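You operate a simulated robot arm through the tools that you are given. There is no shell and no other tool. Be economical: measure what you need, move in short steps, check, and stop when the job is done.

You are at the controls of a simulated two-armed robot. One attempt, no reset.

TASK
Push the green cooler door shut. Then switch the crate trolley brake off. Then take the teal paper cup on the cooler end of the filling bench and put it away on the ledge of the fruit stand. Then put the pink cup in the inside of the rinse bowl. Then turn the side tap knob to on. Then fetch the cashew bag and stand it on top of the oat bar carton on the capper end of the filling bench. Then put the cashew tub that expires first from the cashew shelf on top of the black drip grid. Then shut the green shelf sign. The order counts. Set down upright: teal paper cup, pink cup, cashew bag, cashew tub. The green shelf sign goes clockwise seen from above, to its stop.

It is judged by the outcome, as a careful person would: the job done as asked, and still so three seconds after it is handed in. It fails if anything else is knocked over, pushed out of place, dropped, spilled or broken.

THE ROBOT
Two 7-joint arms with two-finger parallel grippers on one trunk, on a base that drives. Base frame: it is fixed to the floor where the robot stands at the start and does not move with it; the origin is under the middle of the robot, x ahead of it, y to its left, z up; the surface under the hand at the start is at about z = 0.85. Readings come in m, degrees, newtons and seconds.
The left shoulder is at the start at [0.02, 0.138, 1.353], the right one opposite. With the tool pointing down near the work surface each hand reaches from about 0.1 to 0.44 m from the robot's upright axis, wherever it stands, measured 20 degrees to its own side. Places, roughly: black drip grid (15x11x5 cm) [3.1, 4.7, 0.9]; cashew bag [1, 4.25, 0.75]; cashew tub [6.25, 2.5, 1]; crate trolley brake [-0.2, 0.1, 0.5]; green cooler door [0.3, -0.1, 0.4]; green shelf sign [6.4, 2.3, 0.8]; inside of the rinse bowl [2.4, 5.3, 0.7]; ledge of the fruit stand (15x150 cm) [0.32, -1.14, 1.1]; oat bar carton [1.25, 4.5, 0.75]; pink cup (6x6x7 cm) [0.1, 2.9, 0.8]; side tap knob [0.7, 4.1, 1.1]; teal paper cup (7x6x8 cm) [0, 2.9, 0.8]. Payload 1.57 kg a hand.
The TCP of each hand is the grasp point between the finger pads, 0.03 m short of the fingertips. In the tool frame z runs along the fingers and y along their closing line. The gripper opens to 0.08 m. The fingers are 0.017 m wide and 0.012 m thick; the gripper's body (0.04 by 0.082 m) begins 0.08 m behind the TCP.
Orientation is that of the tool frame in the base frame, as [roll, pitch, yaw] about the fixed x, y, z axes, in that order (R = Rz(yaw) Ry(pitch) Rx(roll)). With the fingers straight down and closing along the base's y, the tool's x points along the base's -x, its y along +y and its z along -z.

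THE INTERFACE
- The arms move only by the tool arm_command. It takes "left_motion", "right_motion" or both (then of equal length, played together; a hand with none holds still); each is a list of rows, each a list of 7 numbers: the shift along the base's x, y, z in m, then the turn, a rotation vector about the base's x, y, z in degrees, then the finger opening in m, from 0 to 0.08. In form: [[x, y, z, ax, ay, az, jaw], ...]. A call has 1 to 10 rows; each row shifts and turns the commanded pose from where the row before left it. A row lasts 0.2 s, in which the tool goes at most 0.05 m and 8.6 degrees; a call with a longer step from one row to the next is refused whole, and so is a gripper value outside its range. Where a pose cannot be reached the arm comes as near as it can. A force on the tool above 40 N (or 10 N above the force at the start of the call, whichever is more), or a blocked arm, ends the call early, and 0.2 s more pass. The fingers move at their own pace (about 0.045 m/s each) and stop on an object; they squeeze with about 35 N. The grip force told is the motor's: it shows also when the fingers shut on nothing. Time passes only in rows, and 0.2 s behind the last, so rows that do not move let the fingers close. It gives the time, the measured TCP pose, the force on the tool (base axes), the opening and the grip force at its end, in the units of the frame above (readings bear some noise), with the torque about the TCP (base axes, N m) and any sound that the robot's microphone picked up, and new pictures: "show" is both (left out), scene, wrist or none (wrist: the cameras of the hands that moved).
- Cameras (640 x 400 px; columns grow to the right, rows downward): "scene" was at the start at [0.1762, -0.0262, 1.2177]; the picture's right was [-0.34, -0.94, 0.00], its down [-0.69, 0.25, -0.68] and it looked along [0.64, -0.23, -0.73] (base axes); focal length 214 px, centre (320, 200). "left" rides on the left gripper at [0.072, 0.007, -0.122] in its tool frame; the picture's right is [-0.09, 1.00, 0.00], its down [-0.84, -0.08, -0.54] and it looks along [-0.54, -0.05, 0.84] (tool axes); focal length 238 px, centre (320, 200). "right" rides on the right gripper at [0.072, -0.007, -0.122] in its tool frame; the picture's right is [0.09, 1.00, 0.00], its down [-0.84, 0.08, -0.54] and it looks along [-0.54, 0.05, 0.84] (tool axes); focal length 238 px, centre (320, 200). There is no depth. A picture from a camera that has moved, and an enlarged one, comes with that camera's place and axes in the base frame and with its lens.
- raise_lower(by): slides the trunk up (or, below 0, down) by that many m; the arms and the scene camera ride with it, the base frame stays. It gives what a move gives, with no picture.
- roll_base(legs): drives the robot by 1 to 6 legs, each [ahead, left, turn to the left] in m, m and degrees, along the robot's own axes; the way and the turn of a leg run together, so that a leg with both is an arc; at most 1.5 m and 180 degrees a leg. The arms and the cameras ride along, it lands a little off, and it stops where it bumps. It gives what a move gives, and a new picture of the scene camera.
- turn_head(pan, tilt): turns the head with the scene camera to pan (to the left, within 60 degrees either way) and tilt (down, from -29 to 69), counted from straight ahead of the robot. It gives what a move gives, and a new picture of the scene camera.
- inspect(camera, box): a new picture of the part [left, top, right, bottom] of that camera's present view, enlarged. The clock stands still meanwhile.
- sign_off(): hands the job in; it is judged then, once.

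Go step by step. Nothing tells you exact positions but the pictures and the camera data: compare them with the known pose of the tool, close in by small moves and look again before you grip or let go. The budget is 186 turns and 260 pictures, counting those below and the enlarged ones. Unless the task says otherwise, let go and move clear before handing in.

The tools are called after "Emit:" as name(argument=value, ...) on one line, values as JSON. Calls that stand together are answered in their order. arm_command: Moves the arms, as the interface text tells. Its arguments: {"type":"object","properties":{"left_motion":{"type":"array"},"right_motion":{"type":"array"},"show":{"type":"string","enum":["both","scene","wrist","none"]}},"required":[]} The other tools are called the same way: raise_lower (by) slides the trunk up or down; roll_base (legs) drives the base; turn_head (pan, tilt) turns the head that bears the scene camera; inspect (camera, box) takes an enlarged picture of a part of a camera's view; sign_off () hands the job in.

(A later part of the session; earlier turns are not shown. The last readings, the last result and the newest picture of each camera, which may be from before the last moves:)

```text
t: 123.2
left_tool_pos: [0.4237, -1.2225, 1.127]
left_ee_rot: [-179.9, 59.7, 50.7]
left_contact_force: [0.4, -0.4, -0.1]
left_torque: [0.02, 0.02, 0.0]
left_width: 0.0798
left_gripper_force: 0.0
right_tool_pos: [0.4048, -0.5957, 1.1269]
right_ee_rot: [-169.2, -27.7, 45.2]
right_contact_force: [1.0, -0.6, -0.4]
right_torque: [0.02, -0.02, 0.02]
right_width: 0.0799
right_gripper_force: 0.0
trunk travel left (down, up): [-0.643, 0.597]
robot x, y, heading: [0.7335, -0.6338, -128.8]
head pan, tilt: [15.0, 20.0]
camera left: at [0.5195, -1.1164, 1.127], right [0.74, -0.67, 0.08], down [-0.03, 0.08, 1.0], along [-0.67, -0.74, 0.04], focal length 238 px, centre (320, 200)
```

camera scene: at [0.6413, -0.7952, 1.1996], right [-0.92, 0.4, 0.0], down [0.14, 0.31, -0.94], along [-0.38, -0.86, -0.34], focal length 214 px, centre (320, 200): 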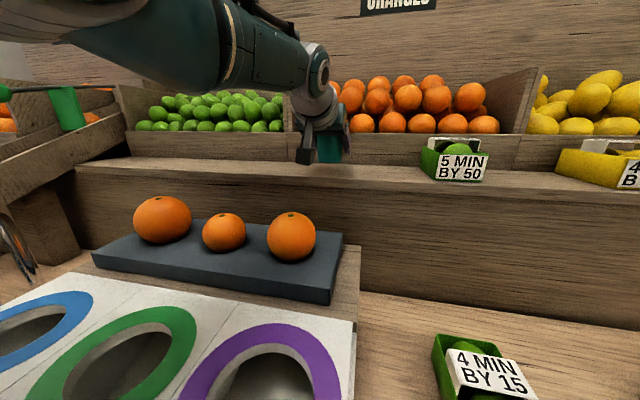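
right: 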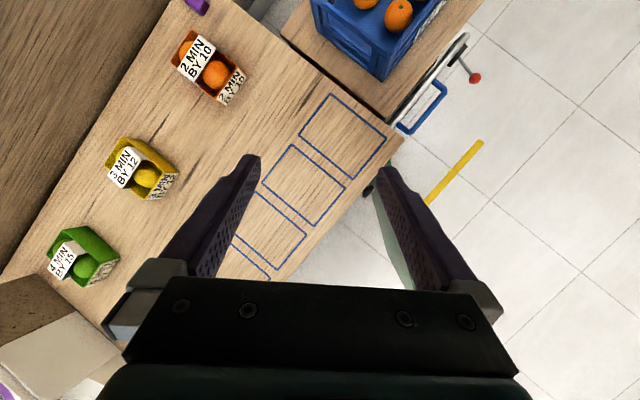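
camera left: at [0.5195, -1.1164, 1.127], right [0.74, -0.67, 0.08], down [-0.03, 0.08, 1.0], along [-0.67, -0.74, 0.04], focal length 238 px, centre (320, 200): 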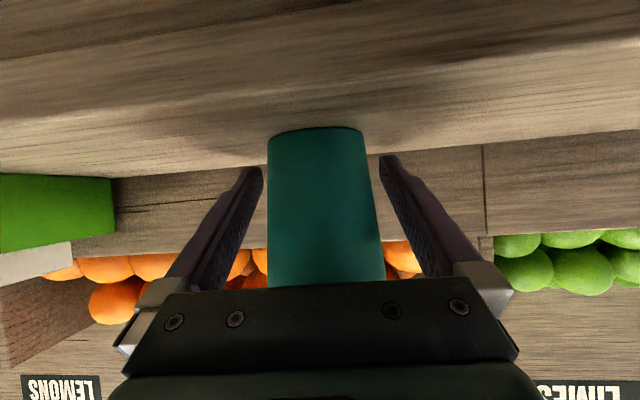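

Released and the cup stands. Because the wrist camera would pass just above the oranges, I retract a little with a rise first.

Emit:
arm_command(left_motion=[[0.01, 0.0125, 0.008, 0, 0, 0, 0.08], [0.01, 0.0125, 0.01, 0, 0, 0, 0.08], [0.01, 0.0125, 0.012, 0, 0, 0, 0.08], [0.012, 0.015, 0.015, 0, 0, 0, 0.08], [0.012, 0.015, 0.015, 0, 0, 0, 0.08]], show="wrist")

```text
t: 124.4
left_tool_pos: [0.4781, -1.153, 1.1877]
left_ee_rot: [179.9, 59.8, 50.7]
left_contact_force: [-0.2, 0.6, -0.5]
left_torque: [0.02, 0.01, 0.05]
left_width: 0.08
left_gripper_force: 0.1
right_tool_pos: [0.4055, -0.5932, 1.1256]
right_ee_rot: [-169.2, -27.9, 45.2]
right_contact_force: [0.2, -1.0, 0.7]
right_torque: [0.0, 0.02, -0.01]
right_width: 0.08
right_gripper_force: 0.1
trunk travel left (down, up): [-0.643, 0.597]
robot x, y, heading: [0.7409, -0.6328, -128.7]
head pan, tilt: [15.0, 20.0]
camera left: at [0.5736, -1.0476, 1.1872], right [0.74, -0.67, 0.08], down [-0.03, 0.08, 1.0], along [-0.67, -0.74, 0.04], focal length 238 px, centre (320, 200)
```

left: 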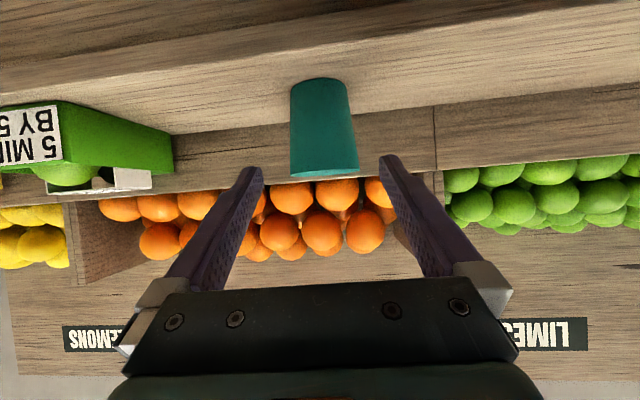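

The teal cup stands upright on the ledge. Now back out, and go back to the bench for the pink cup, turning the left hand to point straight down.

Emit:
raise_lower(by=0.09)

Emit:
roll_base(legs=[[-0.7, 0, 0], [0, 0, -88], [0.9, -0.92, 0], [0.9, -0.92, 0]])

Emit:
turn_head(pan=0, tilt=45)

```text
t: 125.6
left_tool_pos: [0.4776, -1.1532, 1.2774]
left_ee_rot: [179.9, 59.6, 50.8]
left_contact_force: [0.1, 0.2, 0.0]
left_torque: [0.02, -0.01, -0.02]
left_width: 0.08
left_gripper_force: 0.1
right_tool_pos: [0.4041, -0.5947, 1.2158]
right_ee_rot: [-169.3, -27.8, 45.1]
right_contact_force: [0.5, 0.2, -0.1]
right_torque: [0.0, -0.03, 0.01]
right_width: 0.0798
right_gripper_force: 0.0
trunk travel left (down, up): [-0.733, 0.507]
robot x, y, heading: [0.741, -0.6345, -129.0]
head pan, tilt: [15.0, 20.0]
```

```text
t: 145.4
left_tool_pos: [0.3517, 2.7479, 1.2769]
left_ee_rot: [-180.0, 59.7, -38.6]
left_contact_force: [-0.1, -0.1, -0.4]
left_torque: [-0.01, 0.01, 0.01]
left_width: 0.0798
left_gripper_force: 0.1
right_tool_pos: [0.9104, 2.8257, 1.2152]
right_ee_rot: [-169.3, -27.9, -44.2]
right_contact_force: [0.2, 1.3, 0.3]
right_torque: [0.0, -0.02, -0.01]
right_width: 0.0801
right_gripper_force: 0.1
trunk travel left (down, up): [-0.733, 0.507]
robot x, y, heading: [0.874, 2.4929, 141.7]
head pan, tilt: [15.0, 20.0]
camera scene: at [0.713, 2.5901, 1.2645], right [0.39, 0.92, 0.0], down [0.31, -0.13, -0.94], along [-0.86, 0.37, -0.34], focal length 214 px, centre (320, 200)
```

scene: 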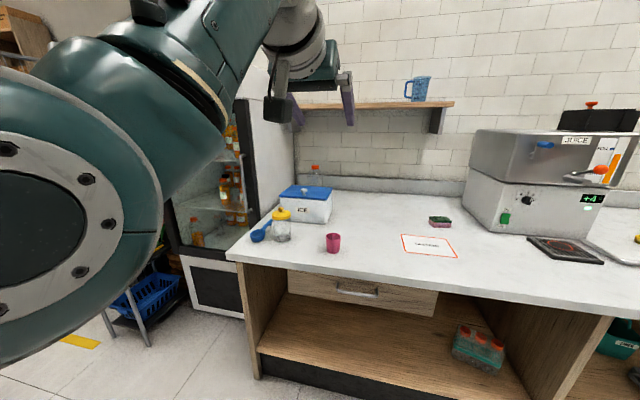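

```text
t: 146.3
left_tool_pos: [0.3516, 2.7472, 1.277]
left_ee_rot: [180.0, 59.7, -38.7]
left_contact_force: [0.6, -0.1, -0.9]
left_torque: [-0.04, -0.02, 0.01]
left_width: 0.08
left_gripper_force: 0.0
right_tool_pos: [0.91, 2.825, 1.2145]
right_ee_rot: [-169.2, -27.9, -44.2]
right_contact_force: [-0.2, -0.3, -0.1]
right_torque: [-0.04, 0.0, -0.02]
right_width: 0.08
right_gripper_force: 0.0
trunk travel left (down, up): [-0.733, 0.507]
robot x, y, heading: [0.8759, 2.4914, 141.8]
head pan, tilt: [0.0, 45.0]
camera scene: at [0.7346, 2.6037, 1.2259], right [0.62, 0.79, 0.0], down [0.56, -0.44, -0.71], along [-0.56, 0.44, -0.71], focal length 214 px, centre (320, 200)
```

scene: 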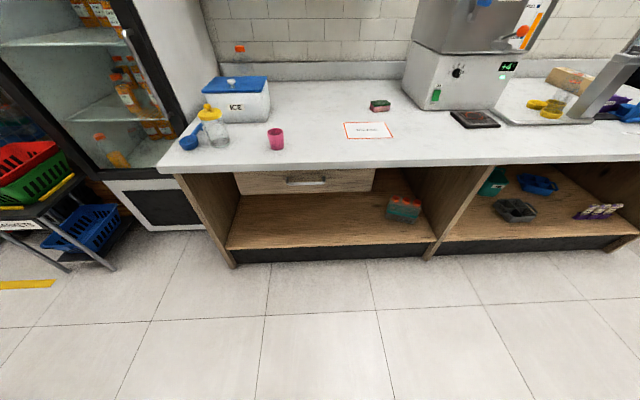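

Pink cup at about (0.075,2.92). I rotate the left hand to straight down and drive in.

Emit:
arm_command(left_motion=[[0.0187, -0.0147, 0, -4.6, -5.9, 0, 0.08], [0.0187, -0.0147, 0, -4.6, -5.9, 0, 0.08], [0.0187, -0.0147, 0, -4.6, -5.9, 0, 0.08], [0.0187, -0.0147, 0, -4.6, -5.9, 0, 0.08], [0.0187, -0.0147, 0, -4.6, -5.9, 0, 0.08], [0.0187, -0.0147, 0, -4.6, -5.9, 0, 0.08], [0.0187, -0.0147, 0, -4.6, -5.9, 0, 0.08], [0.0187, -0.0147, 0, -4.6, -5.9, 0, 0.08]], show="none")

Emit:
roll_base(legs=[[0.46, 0.03, 1.5]])

Emit:
inspect(camera="left", box=[0, 0, 640, 400])

```text
t: 148.1
left_tool_pos: [0.4574, 2.6779, 1.2507]
left_ee_rot: [179.5, -2.5, -40.2]
left_contact_force: [-0.5, -0.4, -0.4]
left_torque: [0.0, 0.0, 0.02]
left_width: 0.0797
left_gripper_force: 0.0
left hand out of reach, approached as far as the arm can: row 4, 5, 6, 7, 8
right_tool_pos: [0.9103, 2.8263, 1.2158]
right_ee_rot: [-169.3, -27.9, -44.2]
right_contact_force: [-1.1, -0.5, 0.9]
right_torque: [0.02, -0.02, 0.01]
right_width: 0.0799
right_gripper_force: 0.1
trunk travel left (down, up): [-0.733, 0.507]
robot x, y, heading: [0.8748, 2.4935, 142.1]
head pan, tilt: [0.0, 45.0]
```

```text
t: 150.8
left_tool_pos: [0.0778, 2.9292, 1.2464]
left_ee_rot: [-179.8, -3.3, -39.6]
left_contact_force: [-0.2, -0.3, -0.8]
left_torque: [0.02, 0.03, 0.0]
left_width: 0.0801
left_gripper_force: 0.1
right_tool_pos: [0.5256, 3.0845, 1.2157]
right_ee_rot: [-169.3, -27.8, -43.2]
right_contact_force: [0.3, 0.1, 0.7]
right_torque: [-0.02, 0.03, 0.0]
right_width: 0.08
right_gripper_force: 0.1
trunk travel left (down, up): [-0.733, 0.507]
robot x, y, heading: [0.4973, 2.7476, 142.8]
head pan, tilt: [0.0, 45.0]
camera scene: at [0.3536, 2.8574, 1.2258], right [0.6, 0.8, 0.0], down [0.56, -0.43, -0.71], along [-0.56, 0.43, -0.71], focal length 214 px, centre (320, 200)
```

scene: 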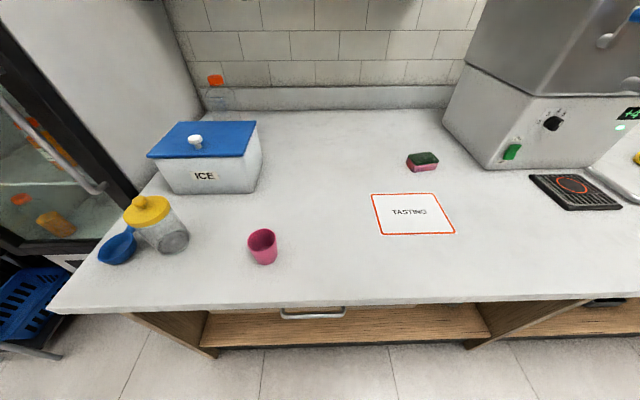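

```text
1.00 times, centred on (320, 200) of left (not enlarged: the box is as wide or as high as the picture)
camera zoom: at [0.1243, 2.8808, 1.3721], right [-0.7, -0.71, -0.01], down [-0.62, 0.61, 0.49], along [-0.35, 0.35, -0.87], focal length 238 px, centre (320, 200)
```

zoom: 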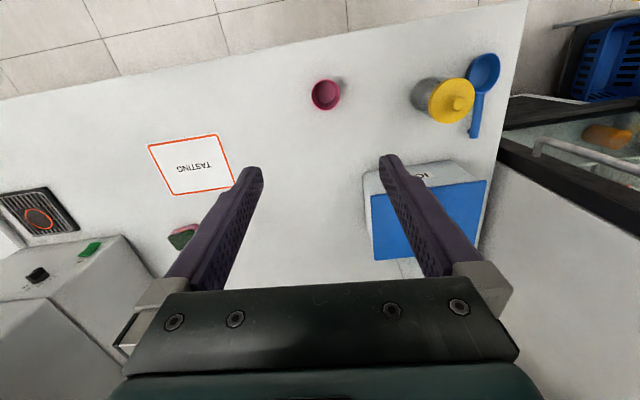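

Pink cup confirmed at about (0.078,2.915), almost right below the hand. Lowering the trunk.

Emit:
raise_lower(by=-0.28)

Emit:
inspect(camera="left", box=[0, 0, 640, 400])

```text
t: 153.7
left_tool_pos: [0.0799, 2.9267, 0.964]
left_ee_rot: [-179.8, -3.5, -39.5]
left_contact_force: [0.0, -0.3, -0.2]
left_torque: [-0.04, 0.02, 0.02]
left_width: 0.0803
left_gripper_force: 0.1
right_tool_pos: [0.5247, 3.0822, 0.9354]
right_ee_rot: [-169.3, -27.9, -43.1]
right_contact_force: [-0.4, -0.3, -0.2]
right_torque: [0.0, 0.0, 0.0]
right_width: 0.0799
right_gripper_force: 0.1
trunk travel left (down, up): [-0.453, 0.787]
robot x, y, heading: [0.4956, 2.7479, 142.9]
head pan, tilt: [0.0, 45.0]
```

```text
1.00 times, centred on (320, 200) of left (not enlarged: the box is as wide or as high as the picture)
camera zoom: at [0.1246, 2.8812, 1.0904], right [-0.7, -0.71, -0.01], down [-0.62, 0.61, 0.49], along [-0.34, 0.35, -0.87], focal length 238 px, centre (320, 200)
```

zoom: 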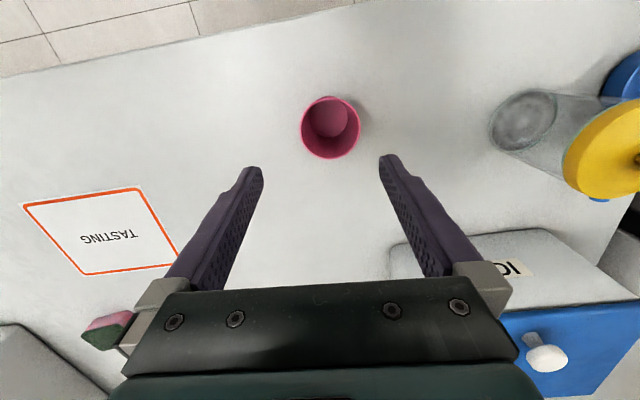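

Rim centre at (0.083,2.911). Shift 1.6 cm and descend to just below the rim.

Emit:
arm_command(left_motion=[[0.003, -0.016, -0.02, 0, 0, 0, 0.08], [0, 0, -0.035, 0, 0, 0, 0.08], [0, 0, -0.035, 0, 0, 0, 0.08], [0, 0, -0.032, 0, 0, 0, 0.08]], show="wrist")

```text
t: 154.7
left_tool_pos: [0.0727, 2.9202, 0.8464]
left_ee_rot: [-179.7, -3.3, -39.6]
left_contact_force: [-0.4, -0.6, -0.2]
left_torque: [0.06, -0.01, 0.0]
left_width: 0.08
left_gripper_force: 0.1
left hand out of reach, approached as far as the arm can: row 1
right_tool_pos: [0.5257, 3.0829, 0.9358]
right_ee_rot: [-169.1, -27.9, -43.3]
right_contact_force: [0.0, -0.7, -0.1]
right_torque: [0.02, 0.01, 0.0]
right_width: 0.08
right_gripper_force: 0.1
trunk travel left (down, up): [-0.453, 0.787]
robot x, y, heading: [0.4954, 2.7484, 142.6]
head pan, tilt: [0.0, 45.0]
camera left: at [0.1183, 2.8735, 0.9727], right [-0.7, -0.71, -0.01], down [-0.62, 0.61, 0.49], along [-0.35, 0.35, -0.87], focal length 238 px, centre (320, 200)
```

left: 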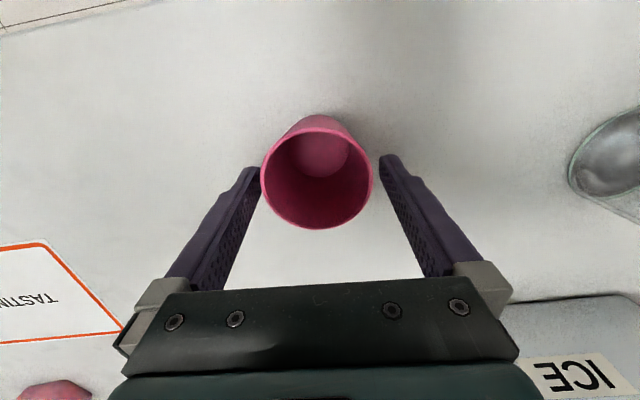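

Cup is 1.8 cm nearer to me than the grip point. Correct and close.

Emit:
arm_command(left_motion=[[0.013, -0.012, -0.004, 0, 0, 0, 0.08], [0, 0, 0, 0, 0, 0, 0.08], [0, 0, 0, 0, 0, 0, 0.05], [0, 0, 0, 0, 0, 0, 0.05], [0, 0, 0, 0, 0, 0, 0.05], [0, 0, 0, 0, 0, 0, 0.05]], show="wrist")

```text
t: 156.1
left_tool_pos: [0.0828, 2.91, 0.8411]
left_ee_rot: [-179.7, -3.3, -39.5]
left_contact_force: [0.2, 0.8, 0.2]
left_torque: [-0.01, 0.01, 0.0]
left_width: 0.0554
left_gripper_force: 35.0
right_tool_pos: [0.5254, 3.0827, 0.9354]
right_ee_rot: [-169.1, -27.9, -43.3]
right_contact_force: [0.3, 1.1, 0.7]
right_torque: [0.0, 0.03, -0.02]
right_width: 0.08
right_gripper_force: 0.1
trunk travel left (down, up): [-0.453, 0.787]
robot x, y, heading: [0.4962, 2.7479, 143.0]
head pan, tilt: [0.0, 45.0]
camera left: at [0.1295, 2.8634, 0.9678], right [-0.7, -0.71, -0.01], down [-0.62, 0.61, 0.49], along [-0.34, 0.35, -0.87], focal length 238 px, centre (320, 200)
```

left: 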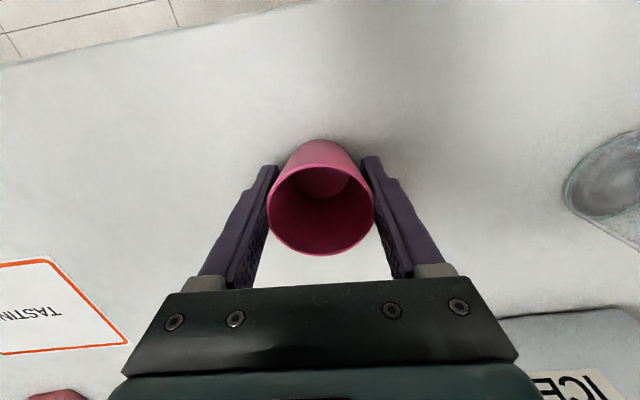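

Pink cup is held (base 4.7 cm below TCP). Raise, back off, turn toward the sink wall and look.

Emit:
raise_lower(by=0.3)

Emit:
roll_base(legs=[[-0.5, 0, 0], [0, 0, -91], [1.0, 0, 0]])

Emit:
turn_head(pan=0, tilt=25)

```text
t: 159.1
left_tool_pos: [0.0839, 2.9103, 1.1417]
left_ee_rot: [-179.8, -3.3, -39.5]
left_contact_force: [-0.2, -0.2, -0.3]
left_torque: [0.0, 0.02, -0.02]
left_width: 0.0554
left_gripper_force: 34.6
right_tool_pos: [0.525, 3.084, 1.2345]
right_ee_rot: [-169.2, -28.0, -43.2]
right_contact_force: [-0.3, 0.0, 0.0]
right_torque: [-0.01, 0.02, 0.0]
right_width: 0.0802
right_gripper_force: 0.0
trunk travel left (down, up): [-0.753, 0.487]
robot x, y, heading: [0.4974, 2.7478, 142.7]
head pan, tilt: [0.0, 45.0]
```

```text
t: 170.6
left_tool_pos: [1.6784, 3.626, 1.1422]
left_ee_rot: [-179.9, -3.3, -131.0]
left_contact_force: [-0.1, 0.3, -0.2]
left_torque: [0.0, 0.01, -0.02]
left_width: 0.0544
left_gripper_force: 35.0
right_tool_pos: [1.8384, 3.1786, 1.2347]
right_ee_rot: [-169.2, -27.9, -134.8]
right_contact_force: [0.2, -0.1, 0.3]
right_torque: [-0.01, -0.03, -0.01]
right_width: 0.0799
right_gripper_force: 0.1
trunk travel left (down, up): [-0.753, 0.487]
robot x, y, heading: [1.5016, 3.2168, 51.1]
head pan, tilt: [0.0, 45.0]
camera scene: at [1.6193, 3.3591, 1.2458], right [0.78, -0.63, 0.0], down [-0.44, -0.55, -0.71], along [0.44, 0.55, -0.71], focal length 214 px, centre (320, 200)
```

scene: 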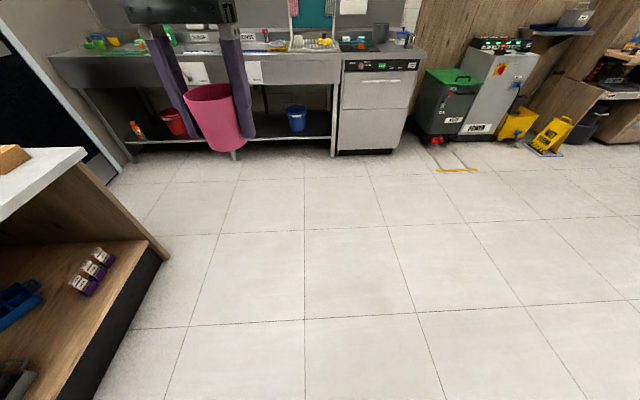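

```text
t: 171.4
left_tool_pos: [1.679, 3.6266, 1.1426]
left_ee_rot: [-179.7, -3.1, -130.9]
left_contact_force: [1.0, 0.5, 0.3]
left_torque: [0.01, 0.02, -0.01]
left_width: 0.0544
left_gripper_force: 34.9
right_tool_pos: [1.8392, 3.1794, 1.2358]
right_ee_rot: [-169.3, -27.9, -134.7]
right_contact_force: [0.3, 0.7, -1.0]
right_torque: [-0.02, 0.01, 0.0]
right_width: 0.0798
right_gripper_force: 0.0
trunk travel left (down, up): [-0.753, 0.487]
robot x, y, heading: [1.5058, 3.2168, 51.2]
head pan, tilt: [0.0, 25.0]
camera scene: at [1.6209, 3.3613, 1.251], right [0.78, -0.62, 0.0], down [-0.41, -0.52, -0.75], along [0.47, 0.59, -0.66], focal length 214 px, centre (320, 200)
```

scene: 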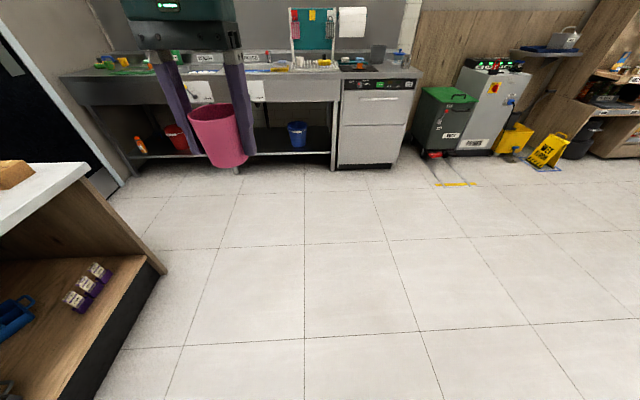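

The sink table is ahead, with the rinse bowl at about 2.2 m ahead and 0.6 m left. Driving nearer.

Emit:
roll_base(legs=[[1.2, 0.35, 0]])

Emit:
turn_head(pan=0, tilt=38)

```text
t: 177.8
left_tool_pos: [2.1825, 4.7927, 1.1436]
left_ee_rot: [-179.7, -2.9, -131.9]
left_contact_force: [-0.6, 0.2, -0.2]
left_torque: [0.0, 0.01, 0.03]
left_width: 0.0535
left_gripper_force: 35.1
right_tool_pos: [2.3342, 4.3416, 1.2355]
right_ee_rot: [-169.1, -27.9, -135.8]
right_contact_force: [0.0, 0.6, -0.6]
right_torque: [-0.02, 0.02, 0.01]
right_width: 0.0797
right_gripper_force: 0.1
trunk travel left (down, up): [-0.753, 0.487]
robot x, y, heading: [1.9971, 4.3866, 50.1]
head pan, tilt: [0.0, 25.0]
camera scene: at [2.1194, 4.5289, 1.2513], right [0.77, -0.64, 0.0], down [-0.42, -0.51, -0.75], along [0.48, 0.58, -0.66], focal length 214 px, centre (320, 200)
```

scene: 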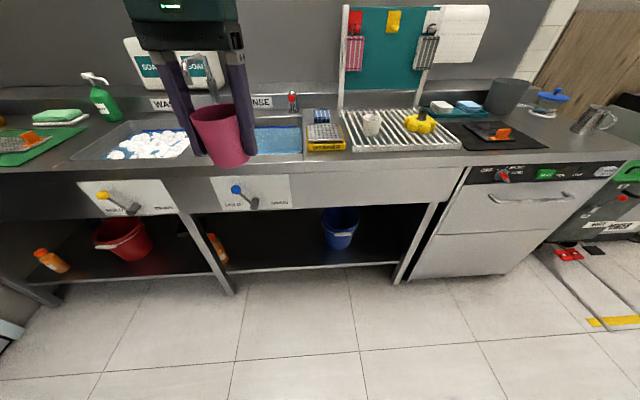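

```text
t: 178.6
left_tool_pos: [2.182, 4.7937, 1.1445]
left_ee_rot: [-179.8, -3.0, -131.8]
left_contact_force: [0.3, 0.2, -1.2]
left_torque: [0.0, 0.01, 0.02]
left_width: 0.0534
left_gripper_force: 34.4
right_tool_pos: [2.3339, 4.3423, 1.2355]
right_ee_rot: [-169.3, -28.0, -135.9]
right_contact_force: [0.8, 0.1, -0.6]
right_torque: [-0.01, 0.0, -0.02]
right_width: 0.0802
right_gripper_force: 0.2
trunk travel left (down, up): [-0.753, 0.487]
robot x, y, heading: [1.998, 4.3849, 50.3]
head pan, tilt: [0.0, 38.0]
camera scene: at [2.1193, 4.5291, 1.2514], right [0.77, -0.63, 0.0], down [-0.42, -0.51, -0.75], along [0.48, 0.58, -0.66], focal length 214 px, centre (320, 200)
```

scene: 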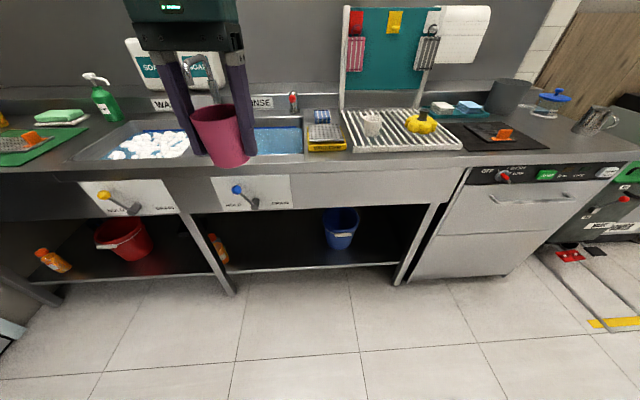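

I see two basins: WASH (foam, left) and RINSE (clear water, right), with a faucet behind. Closing in to look down with the wrist camera.

Emit:
roll_base(legs=[[0.4, 0.08, 1]])

Emit:
inspect(camera="left", box=[0, 0, 640, 400])

```text
t: 181.0
left_tool_pos: [2.3578, 5.1378, 1.1445]
left_ee_rot: [-179.8, -3.1, -131.3]
left_contact_force: [0.3, 0.2, -0.2]
left_torque: [0.03, 0.03, 0.0]
left_width: 0.0531
left_gripper_force: 34.7
right_tool_pos: [2.516, 4.6895, 1.2347]
right_ee_rot: [-169.2, -28.0, -135.1]
right_contact_force: [0.1, 0.2, 0.2]
right_torque: [0.0, -0.02, 0.02]
right_width: 0.08
right_gripper_force: 0.0
trunk travel left (down, up): [-0.753, 0.487]
robot x, y, heading: [2.1799, 4.7257, 50.8]
head pan, tilt: [0.0, 38.0]
camera scene: at [2.2993, 4.8733, 1.251], right [0.78, -0.62, 0.0], down [-0.41, -0.52, -0.75], along [0.47, 0.59, -0.66], focal length 214 px, centre (320, 200)
```

scene: 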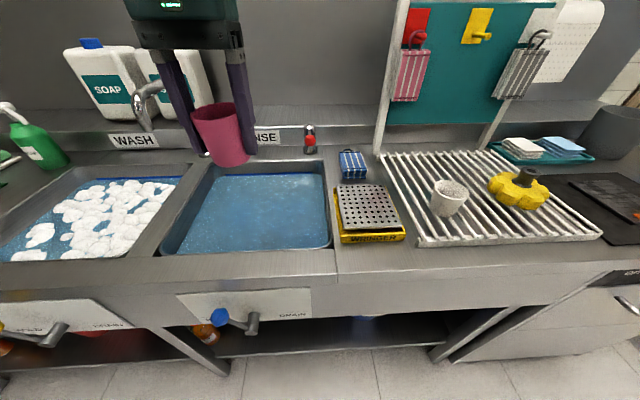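

```text
1.00 times, centred on (320, 200) of left (not enlarged: the box is as wide or as high as the picture)
camera zoom: at [2.3118, 5.0936, 1.2698], right [-0.69, 0.73, -0.01], down [0.63, 0.6, 0.5], along [0.37, 0.34, -0.87], focal length 238 px, centre (320, 200)
```

zoom: 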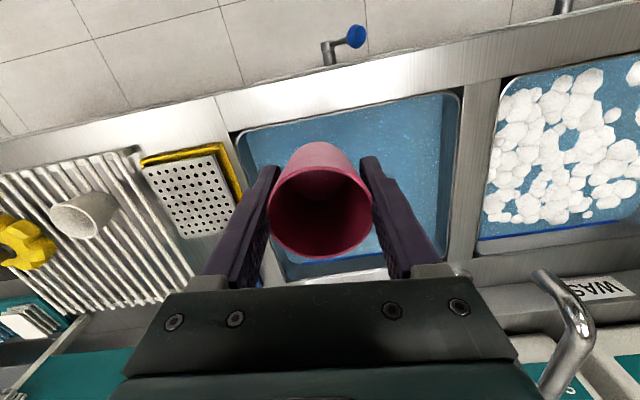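

The rinse bowl is ~33×32 cm with rim z≈0.89, centre near (2.443,5.287). I lift the right hand out of the way and move the cup over the bowl centre.

Emit:
arm_command(right_motion=[[0, 0, 0.045, 0, 0, 0, 0.08], [0, 0, 0.045, 0, 0, 0, 0.08], [0, 0, 0.045, 0, 0, 0, 0.08], [0, 0, 0.045, 0, 0, 0, 0.08]], show="none")

Emit:
roll_base(legs=[[0.165, 0.02, 0]])

Emit:
inspect(camera="left", box=[0, 0, 640, 400])

```text
t: 181.5
left_tool_pos: [2.3605, 5.1396, 1.1464]
left_ee_rot: [-179.8, -2.8, -131.3]
left_contact_force: [0.1, 0.5, -0.3]
left_torque: [0.01, 0.03, 0.01]
left_width: 0.0532
left_gripper_force: 35.3
right_tool_pos: [2.4928, 4.6514, 1.2363]
right_ee_rot: [-171.0, -46.8, -139.0]
right_contact_force: [0.4, 0.5, 0.7]
right_torque: [-0.01, 0.0, 0.02]
right_width: 0.0799
right_gripper_force: 0.1
trunk travel left (down, up): [-0.753, 0.487]
robot x, y, heading: [2.1814, 4.7327, 51.0]
head pan, tilt: [0.0, 38.0]
stopped in row 2 (right hand): the arm was blocked; the commanded pose is now the measured one
```

```text
t: 182.9
left_tool_pos: [2.4472, 5.277, 1.1448]
left_ee_rot: [-179.8, -2.9, -131.4]
left_contact_force: [0.1, -0.6, 0.2]
left_torque: [0.02, -0.01, 0.02]
left_width: 0.0531
left_gripper_force: 34.9
right_tool_pos: [2.579, 4.7913, 1.2368]
right_ee_rot: [-171.1, -46.8, -139.2]
right_contact_force: [0.3, 0.9, 1.1]
right_torque: [0.02, -0.02, -0.01]
right_width: 0.0799
right_gripper_force: 0.2
trunk travel left (down, up): [-0.753, 0.487]
robot x, y, heading: [2.2703, 4.868, 50.9]
head pan, tilt: [0.0, 38.0]
camera scene: at [2.387, 5.012, 1.2517], right [0.78, -0.63, 0.0], down [-0.41, -0.51, -0.76], along [0.47, 0.59, -0.66], focal length 214 px, centre (320, 200)
```

scene: 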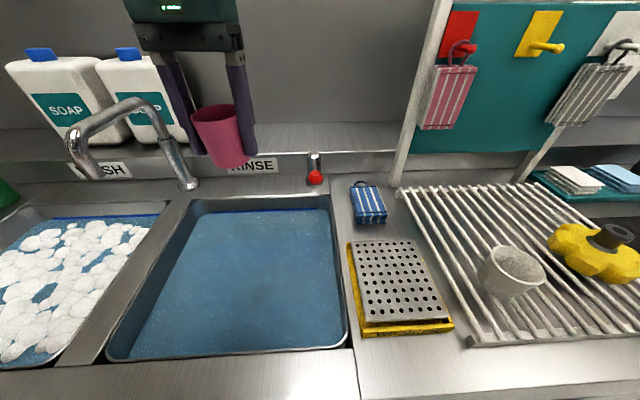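

```text
1.00 times, centred on (320, 200) of left (not enlarged: the box is as wide or as high as the picture)
camera zoom: at [2.3998, 5.2325, 1.2707], right [-0.69, 0.73, -0.01], down [0.63, 0.6, 0.5], along [0.37, 0.34, -0.87], focal length 238 px, centre (320, 200)
```

zoom: 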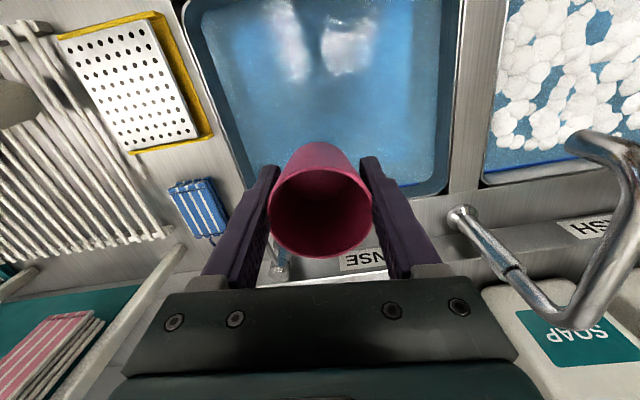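

Cup is above the bowl centre. Lower in stages.

Emit:
raise_lower(by=-0.28)

Emit:
inspect(camera="left", box=[0, 0, 640, 400])

Emit:
inspect(camera="scene", box=[0, 0, 640, 400])

```text
t: 185.8
left_tool_pos: [2.4481, 5.2771, 0.8648]
left_ee_rot: [-179.9, -2.9, -131.3]
left_contact_force: [0.1, -1.8, -0.1]
left_torque: [-0.01, -0.03, 0.02]
left_width: 0.0532
left_gripper_force: 35.0
right_tool_pos: [2.5781, 4.7902, 0.9579]
right_ee_rot: [-171.1, -46.8, -139.3]
right_contact_force: [-0.3, 0.0, 0.5]
right_torque: [0.05, 0.0, 0.02]
right_width: 0.0797
right_gripper_force: 0.1
trunk travel left (down, up): [-0.473, 0.767]
robot x, y, heading: [2.2708, 4.8701, 50.8]
head pan, tilt: [0.0, 38.0]
```

```text
1.00 times, centred on (320, 200) of left (not enlarged: the box is as wide or as high as the picture)
camera zoom: at [2.3998, 5.2326, 0.9908], right [-0.69, 0.73, -0.01], down [0.63, 0.6, 0.5], along [0.37, 0.34, -0.87], focal length 238 px, centre (320, 200)
```

zoom: 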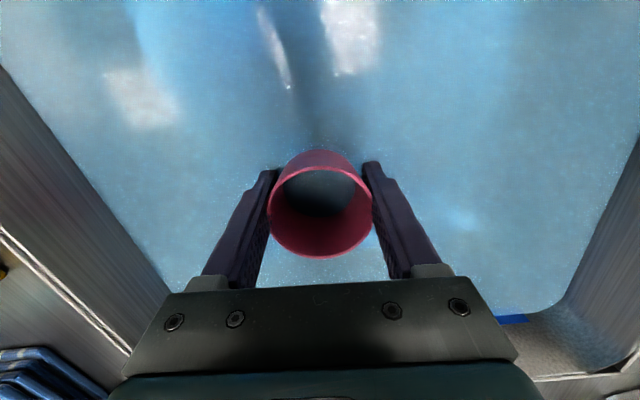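

```text
1.00 times, centred on (320, 200) of scene (not enlarged: the box is as wide or as high as the picture)
camera zoom: at [2.3871, 5.012, 0.9718], right [0.78, -0.63, 0.0], down [-0.41, -0.51, -0.76], along [0.47, 0.59, -0.65], focal length 214 px, centre (320, 200)
```

zoom: 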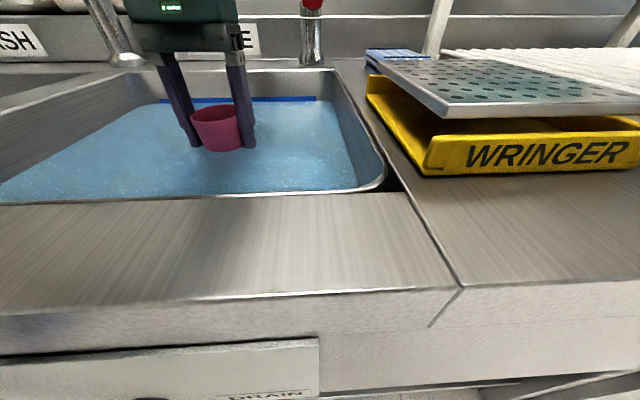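

The cup base has reached the water surface. Continue down slowly with the arm, watching the force.

Emit:
arm_command(left_motion=[[0, 0, -0.015, 0, 0, 0, 0.05], [0, 0, -0.015, 0, 0, 0, 0.05], [0, 0, -0.015, 0, 0, 0, 0.05], [0, 0, -0.015, 0, 0, 0, 0.05], [0, 0, -0.01, 0, 0, 0, 0.05]], show="wrist")

```text
t: 187.0
left_tool_pos: [2.4461, 5.2772, 0.7927]
left_ee_rot: [-179.9, -3.0, -131.4]
left_contact_force: [0.7, -0.2, 0.4]
left_torque: [-0.02, -0.01, -0.02]
left_width: 0.0535
left_gripper_force: 35.1
right_tool_pos: [2.5786, 4.7904, 0.9581]
right_ee_rot: [-171.1, -46.8, -139.2]
right_contact_force: [-0.6, -0.3, -0.4]
right_torque: [-0.02, -0.01, 0.01]
right_width: 0.08
right_gripper_force: 0.1
trunk travel left (down, up): [-0.473, 0.767]
robot x, y, heading: [2.2718, 4.8688, 50.8]
head pan, tilt: [0.0, 38.0]
camera left: at [2.3988, 5.2328, 0.9196], right [-0.69, 0.73, -0.01], down [0.63, 0.6, 0.5], along [0.37, 0.34, -0.87], focal length 238 px, centre (320, 200)
```

left: 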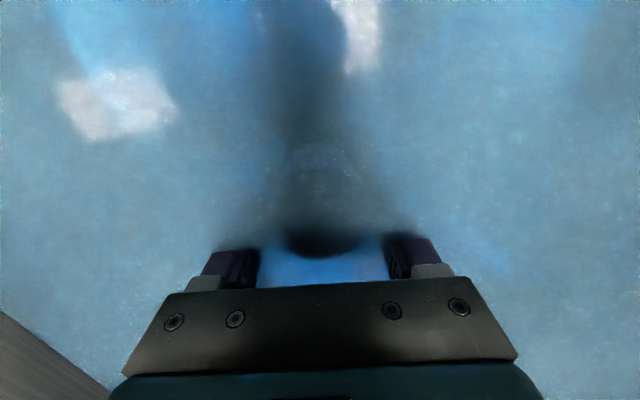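

No contact yet; going on in 1 cm steps.

Emit:
arm_command(left_motion=[[0, 0, -0.01, 0, 0, 0, 0.05], [0, 0, -0.01, 0, 0, 0, 0.05], [0, 0, -0.01, 0, 0, 0, 0.05], [0, 0, -0.006, 0, 0, 0, 0.05]], show="none")

```text
t: 188.0
left_tool_pos: [2.4498, 5.279, 0.7604]
left_ee_rot: [-179.7, -2.6, -131.4]
left_contact_force: [1.4, -3.8, 23.2]
left_torque: [0.14, 0.03, -0.03]
left_width: 0.0537
left_gripper_force: 35.0
right_tool_pos: [2.5808, 4.7906, 0.9579]
right_ee_rot: [-171.1, -46.7, -139.2]
right_contact_force: [0.0, 0.4, -0.6]
right_torque: [0.02, -0.03, 0.0]
right_width: 0.0802
right_gripper_force: 0.0
trunk travel left (down, up): [-0.473, 0.767]
robot x, y, heading: [2.2717, 4.8697, 50.6]
head pan, tilt: [0.0, 38.0]
```

Contact with the bowl bottom at 23 N. Ease slightly, open, and lift clear.

Emit:
arm_command(left_motion=[[0, 0, 0.003, 0, 0, 0, 0.05], [0, 0, 0, 0, 0, 0, 0.07], [0, 0, 0, 0, 0, 0, 0.08], [0, 0, 0, 0, 0, 0, 0.08], [0, 0, 0.02, 0, 0, 0, 0.08], [0, 0, 0.03, 0, 0, 0, 0.08], [0, 0, 0.04, 0, 0, 0, 0.08], [0, 0, 0.04, 0, 0, 0, 0.08]], show="wrist")

Emit:
raise_lower(by=0.3)

Emit:
inspect(camera="left", box=[0, 0, 640, 400])

```text
t: 189.8
left_tool_pos: [2.4521, 5.2824, 0.8907]
left_ee_rot: [-179.8, -3.0, -131.4]
left_contact_force: [0.0, -0.9, -0.3]
left_torque: [-0.02, -0.02, -0.01]
left_width: 0.0801
left_gripper_force: 0.0
left hand out of reach, approached as far as the arm can: row 8
right_tool_pos: [2.579, 4.7895, 0.9577]
right_ee_rot: [-171.1, -46.7, -139.2]
right_contact_force: [-0.2, 0.5, -0.3]
right_torque: [0.03, 0.01, 0.0]
right_width: 0.08
right_gripper_force: 0.1
trunk travel left (down, up): [-0.473, 0.767]
robot x, y, heading: [2.2705, 4.8647, 50.9]
head pan, tilt: [0.0, 38.0]
camera left: at [2.405, 5.2396, 1.0151], right [-0.69, 0.73, -0.01], down [0.63, 0.6, 0.5], along [0.37, 0.34, -0.87], focal length 238 px, centre (320, 200)
```

left: 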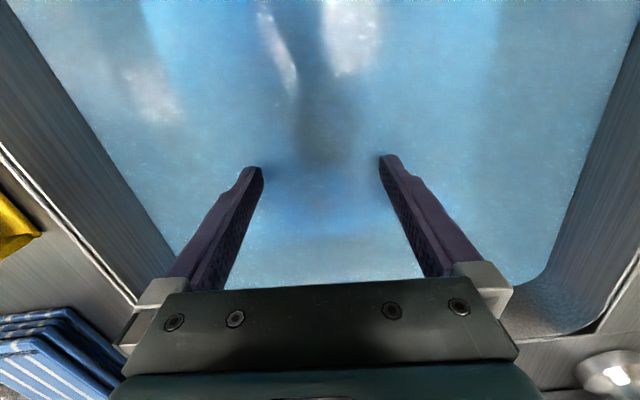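

```text
t: 192.8
left_tool_pos: [2.452, 5.2844, 1.1883]
left_ee_rot: [-179.7, -2.9, -131.3]
left_contact_force: [0.1, 0.9, 0.2]
left_torque: [0.01, -0.02, 0.02]
left_width: 0.08
left_gripper_force: 0.1
right_tool_pos: [2.5788, 4.7906, 1.2581]
right_ee_rot: [-171.1, -46.8, -139.3]
right_contact_force: [0.0, -0.3, 0.5]
right_torque: [0.0, 0.01, 0.01]
right_width: 0.08
right_gripper_force: 0.0
trunk travel left (down, up): [-0.773, 0.467]
robot x, y, heading: [2.2748, 4.8679, 50.6]
head pan, tilt: [0.0, 38.0]
```

```text
1.00 times, centred on (320, 200) of left (not enlarged: the box is as wide or as high as the picture)
camera zoom: at [2.4047, 5.2395, 1.3145], right [-0.69, 0.73, -0.01], down [0.63, 0.6, 0.5], along [0.37, 0.34, -0.87], focal length 238 px, centre (320, 200)
```

zoom: 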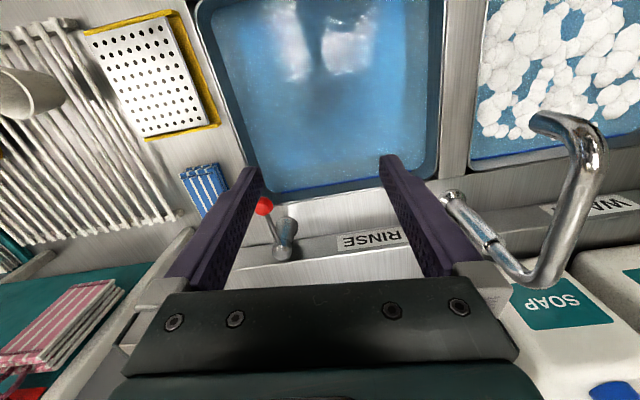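

The pink cup is down in the rinse bowl (water hides it). Next: side tap knob on the filling bench; I drive to face the bench there.

Emit:
roll_base(legs=[[-0.9, -0.35, 0], [0, 0, 91], [-0.16, 0.7, 0]])

Emit:
turn_head(pan=0, tilt=25)

```text
t: 205.1
left_tool_pos: [1.2782, 3.4791, 1.1888]
left_ee_rot: [-179.8, -2.9, -38.6]
left_contact_force: [-0.2, 0.3, -0.2]
left_torque: [0.02, 0.01, 0.02]
left_width: 0.0799
left_gripper_force: 0.1
right_tool_pos: [1.7648, 3.6298, 1.2579]
right_ee_rot: [-171.1, -46.8, -46.5]
right_contact_force: [0.4, -0.5, 0.7]
right_torque: [-0.03, -0.02, 0.02]
right_width: 0.0798
right_gripper_force: 0.0
trunk travel left (down, up): [-0.773, 0.467]
robot x, y, heading: [1.7068, 3.3127, 143.5]
head pan, tilt: [0.0, 38.0]
camera scene: at [1.5546, 3.4272, 1.2761], right [0.59, 0.8, 0.0], down [0.5, -0.37, -0.79], along [-0.63, 0.47, -0.62], focal length 214 px, centre (320, 200)
```

scene: 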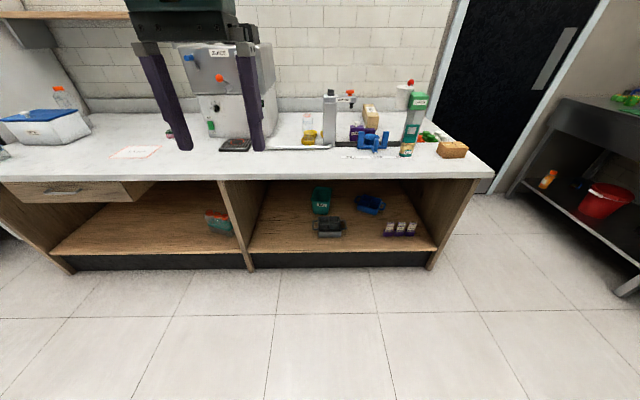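

```text
t: 205.9
left_tool_pos: [1.2776, 3.4785, 1.1881]
left_ee_rot: [-179.8, -2.9, -38.6]
left_contact_force: [-0.5, 0.5, 0.4]
left_torque: [0.0, -0.01, -0.01]
left_width: 0.0801
left_gripper_force: 0.1
right_tool_pos: [1.7659, 3.6286, 1.2575]
right_ee_rot: [-171.1, -46.9, -46.5]
right_contact_force: [-0.4, -0.5, 0.7]
right_torque: [0.01, 0.0, -0.01]
right_width: 0.0803
right_gripper_force: 0.0
trunk travel left (down, up): [-0.773, 0.467]
robot x, y, heading: [1.7038, 3.3144, 143.8]
head pan, tilt: [0.0, 25.0]
camera scene: at [1.5499, 3.4307, 1.2964], right [0.59, 0.8, 0.0], down [0.34, -0.25, -0.91], along [-0.73, 0.54, -0.42], focal length 214 px, centre (320, 200)
```

scene: 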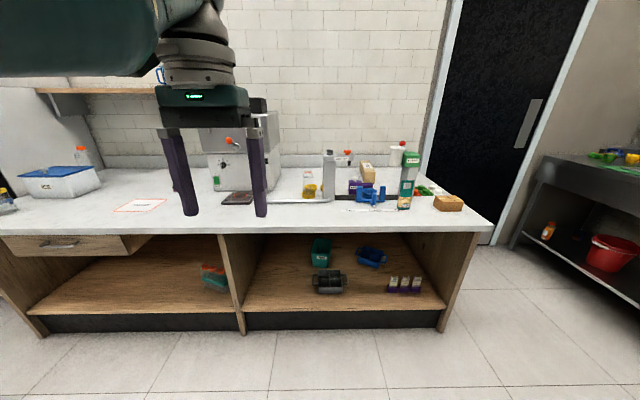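

Zooming in on the bench's right half to find the side tap, cashew bag and oat bar carton.

Emit:
inspect(camera="scene", box=[290, 130, 480, 230])

Emit:
inspect(camera="scene", box=[170, 80, 310, 220])

```text
3.37 times, centred on (385, 180) of scene
camera zoom: at [1.5499, 3.4307, 1.2964], right [0.59, 0.8, 0.0], down [0.34, -0.25, -0.91], along [-0.73, 0.54, -0.42], focal length 722 px, centre (101, 267)
```

zoom: 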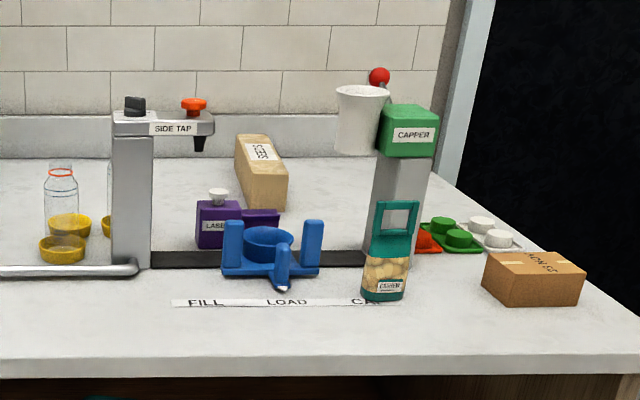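

```text
2.86 times, centred on (240, 150) of scene
camera zoom: at [1.5499, 3.4307, 1.2964], right [0.59, 0.8, 0.0], down [0.34, -0.25, -0.91], along [-0.73, 0.54, -0.42], focal length 613 px, centre (549, 343)
```

zoom: 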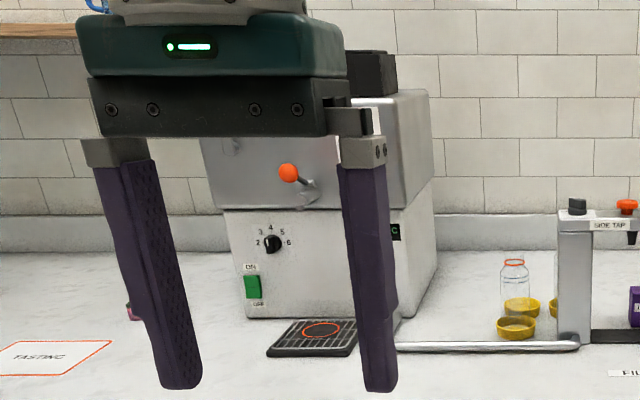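

The side tap has a black knob and an orange knob on top; the cashew bag (teal) and the oat carton are at right. I go closer to read the tap.

Emit:
roll_base(legs=[[0.4, -0.15, -1.5]])

Emit:
inspect(camera="scene", box=[250, 100, 450, 240])

```text
t: 208.5
left_tool_pos: [1.0514, 3.8419, 1.1887]
left_ee_rot: [-179.8, -2.9, -39.3]
left_contact_force: [0.5, -0.2, 0.0]
left_torque: [0.01, 0.04, 0.02]
left_width: 0.0799
left_gripper_force: 0.1
right_tool_pos: [1.5393, 3.9872, 1.2575]
right_ee_rot: [-171.1, -46.8, -47.2]
right_contact_force: [-0.4, -0.3, 0.3]
right_torque: [-0.02, 0.01, 0.0]
right_width: 0.0797
right_gripper_force: 0.1
trunk travel left (down, up): [-0.773, 0.467]
robot x, y, heading: [1.4725, 3.6765, 143.1]
head pan, tilt: [0.0, 25.0]
camera scene: at [1.3211, 3.7914, 1.2964], right [0.6, 0.8, 0.0], down [0.34, -0.26, -0.91], along [-0.72, 0.55, -0.42], focal length 214 px, centre (320, 200)
```

scene: 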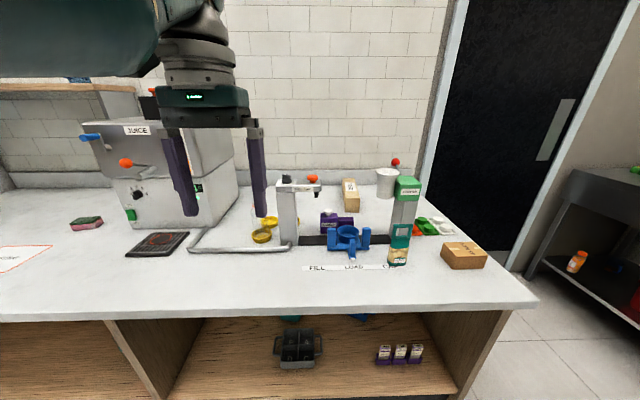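

```text
2.86 times, centred on (350, 170) of scene
camera zoom: at [1.3211, 3.7914, 1.2964], right [0.6, 0.8, 0.0], down [0.34, -0.26, -0.91], along [-0.72, 0.55, -0.42], focal length 613 px, centre (234, 286)
```

zoom: 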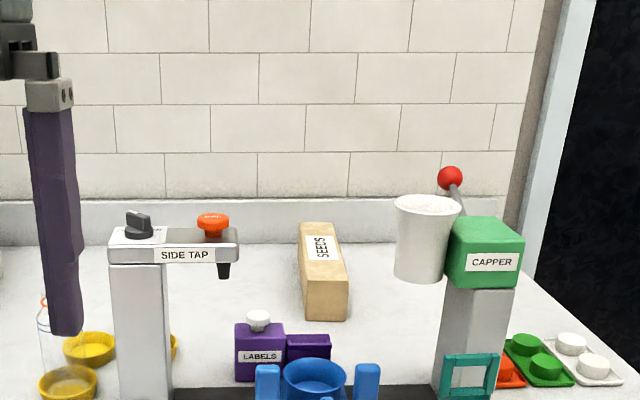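

The black rotary knob at about (0.694,4.128,1.06) sits on a marked plate. I bring the left hand near to view it from above.

Emit:
roll_base(legs=[[0.32, 0, 0]])

Emit:
inspect(camera="left", box=[0, 0, 640, 400])

Emit:
turn_head(pan=0, tilt=30)

```text
t: 210.6
left_tool_pos: [0.7878, 4.0397, 1.1876]
left_ee_rot: [-179.8, -3.0, -39.2]
left_contact_force: [-0.6, 0.4, 0.1]
left_torque: [0.01, 0.02, -0.02]
left_width: 0.0801
left_gripper_force: 0.0
right_tool_pos: [1.2789, 4.1837, 1.2589]
right_ee_rot: [-171.2, -46.7, -47.1]
right_contact_force: [0.7, -0.7, -0.8]
right_torque: [-0.05, -0.05, 0.03]
right_width: 0.0798
right_gripper_force: 0.0
trunk travel left (down, up): [-0.773, 0.467]
robot x, y, heading: [1.2114, 3.8736, 142.8]
head pan, tilt: [0.0, 25.0]
camera scene: at [1.0596, 3.9888, 1.2964], right [0.6, 0.8, 0.0], down [0.34, -0.25, -0.91], along [-0.72, 0.55, -0.42], focal length 214 px, centre (320, 200)
```

scene: 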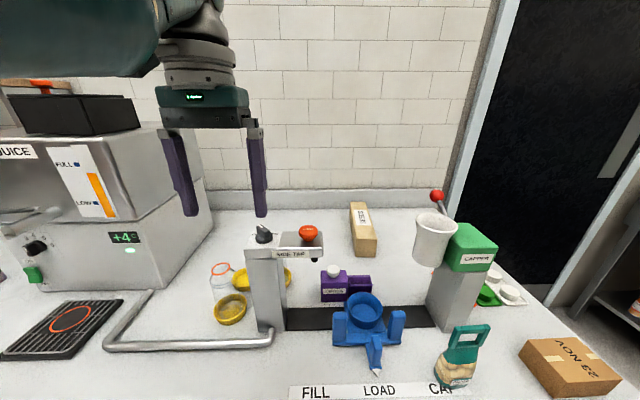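

```text
1.00 times, centred on (320, 200) of left (not enlarged: the box is as wide or as high as the picture)
camera zoom: at [0.8357, 3.9925, 1.3143], right [-0.7, -0.71, -0.01], down [-0.62, 0.6, 0.5], along [-0.35, 0.35, -0.87], focal length 238 px, centre (320, 200)
```

zoom: 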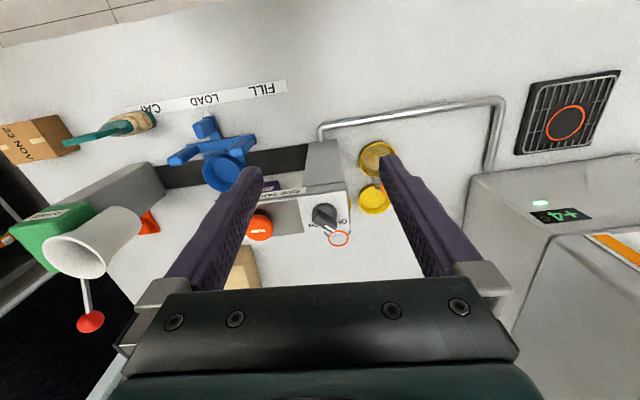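

```text
t: 211.3
left_tool_pos: [0.7889, 4.039, 1.1887]
left_ee_rot: [-179.8, -3.0, -39.2]
left_contact_force: [-0.4, -0.6, -1.1]
left_torque: [0.0, 0.04, 0.0]
left_width: 0.0801
left_gripper_force: 0.0
right_tool_pos: [1.2775, 4.1847, 1.2575]
right_ee_rot: [-171.2, -46.8, -47.1]
right_contact_force: [0.2, 0.5, 0.1]
right_torque: [-0.02, 0.01, 0.01]
right_width: 0.0798
right_gripper_force: 0.1
trunk travel left (down, up): [-0.773, 0.467]
robot x, y, heading: [1.2116, 3.8729, 143.1]
head pan, tilt: [0.0, 30.0]
camera scene: at [1.0609, 3.9878, 1.2885], right [0.6, 0.8, 0.0], down [0.4, -0.3, -0.87], along [-0.69, 0.52, -0.5], focal length 214 px, centre (320, 200)
```

scene: 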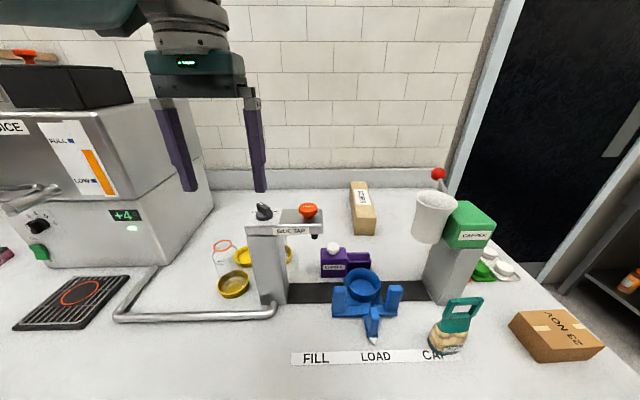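

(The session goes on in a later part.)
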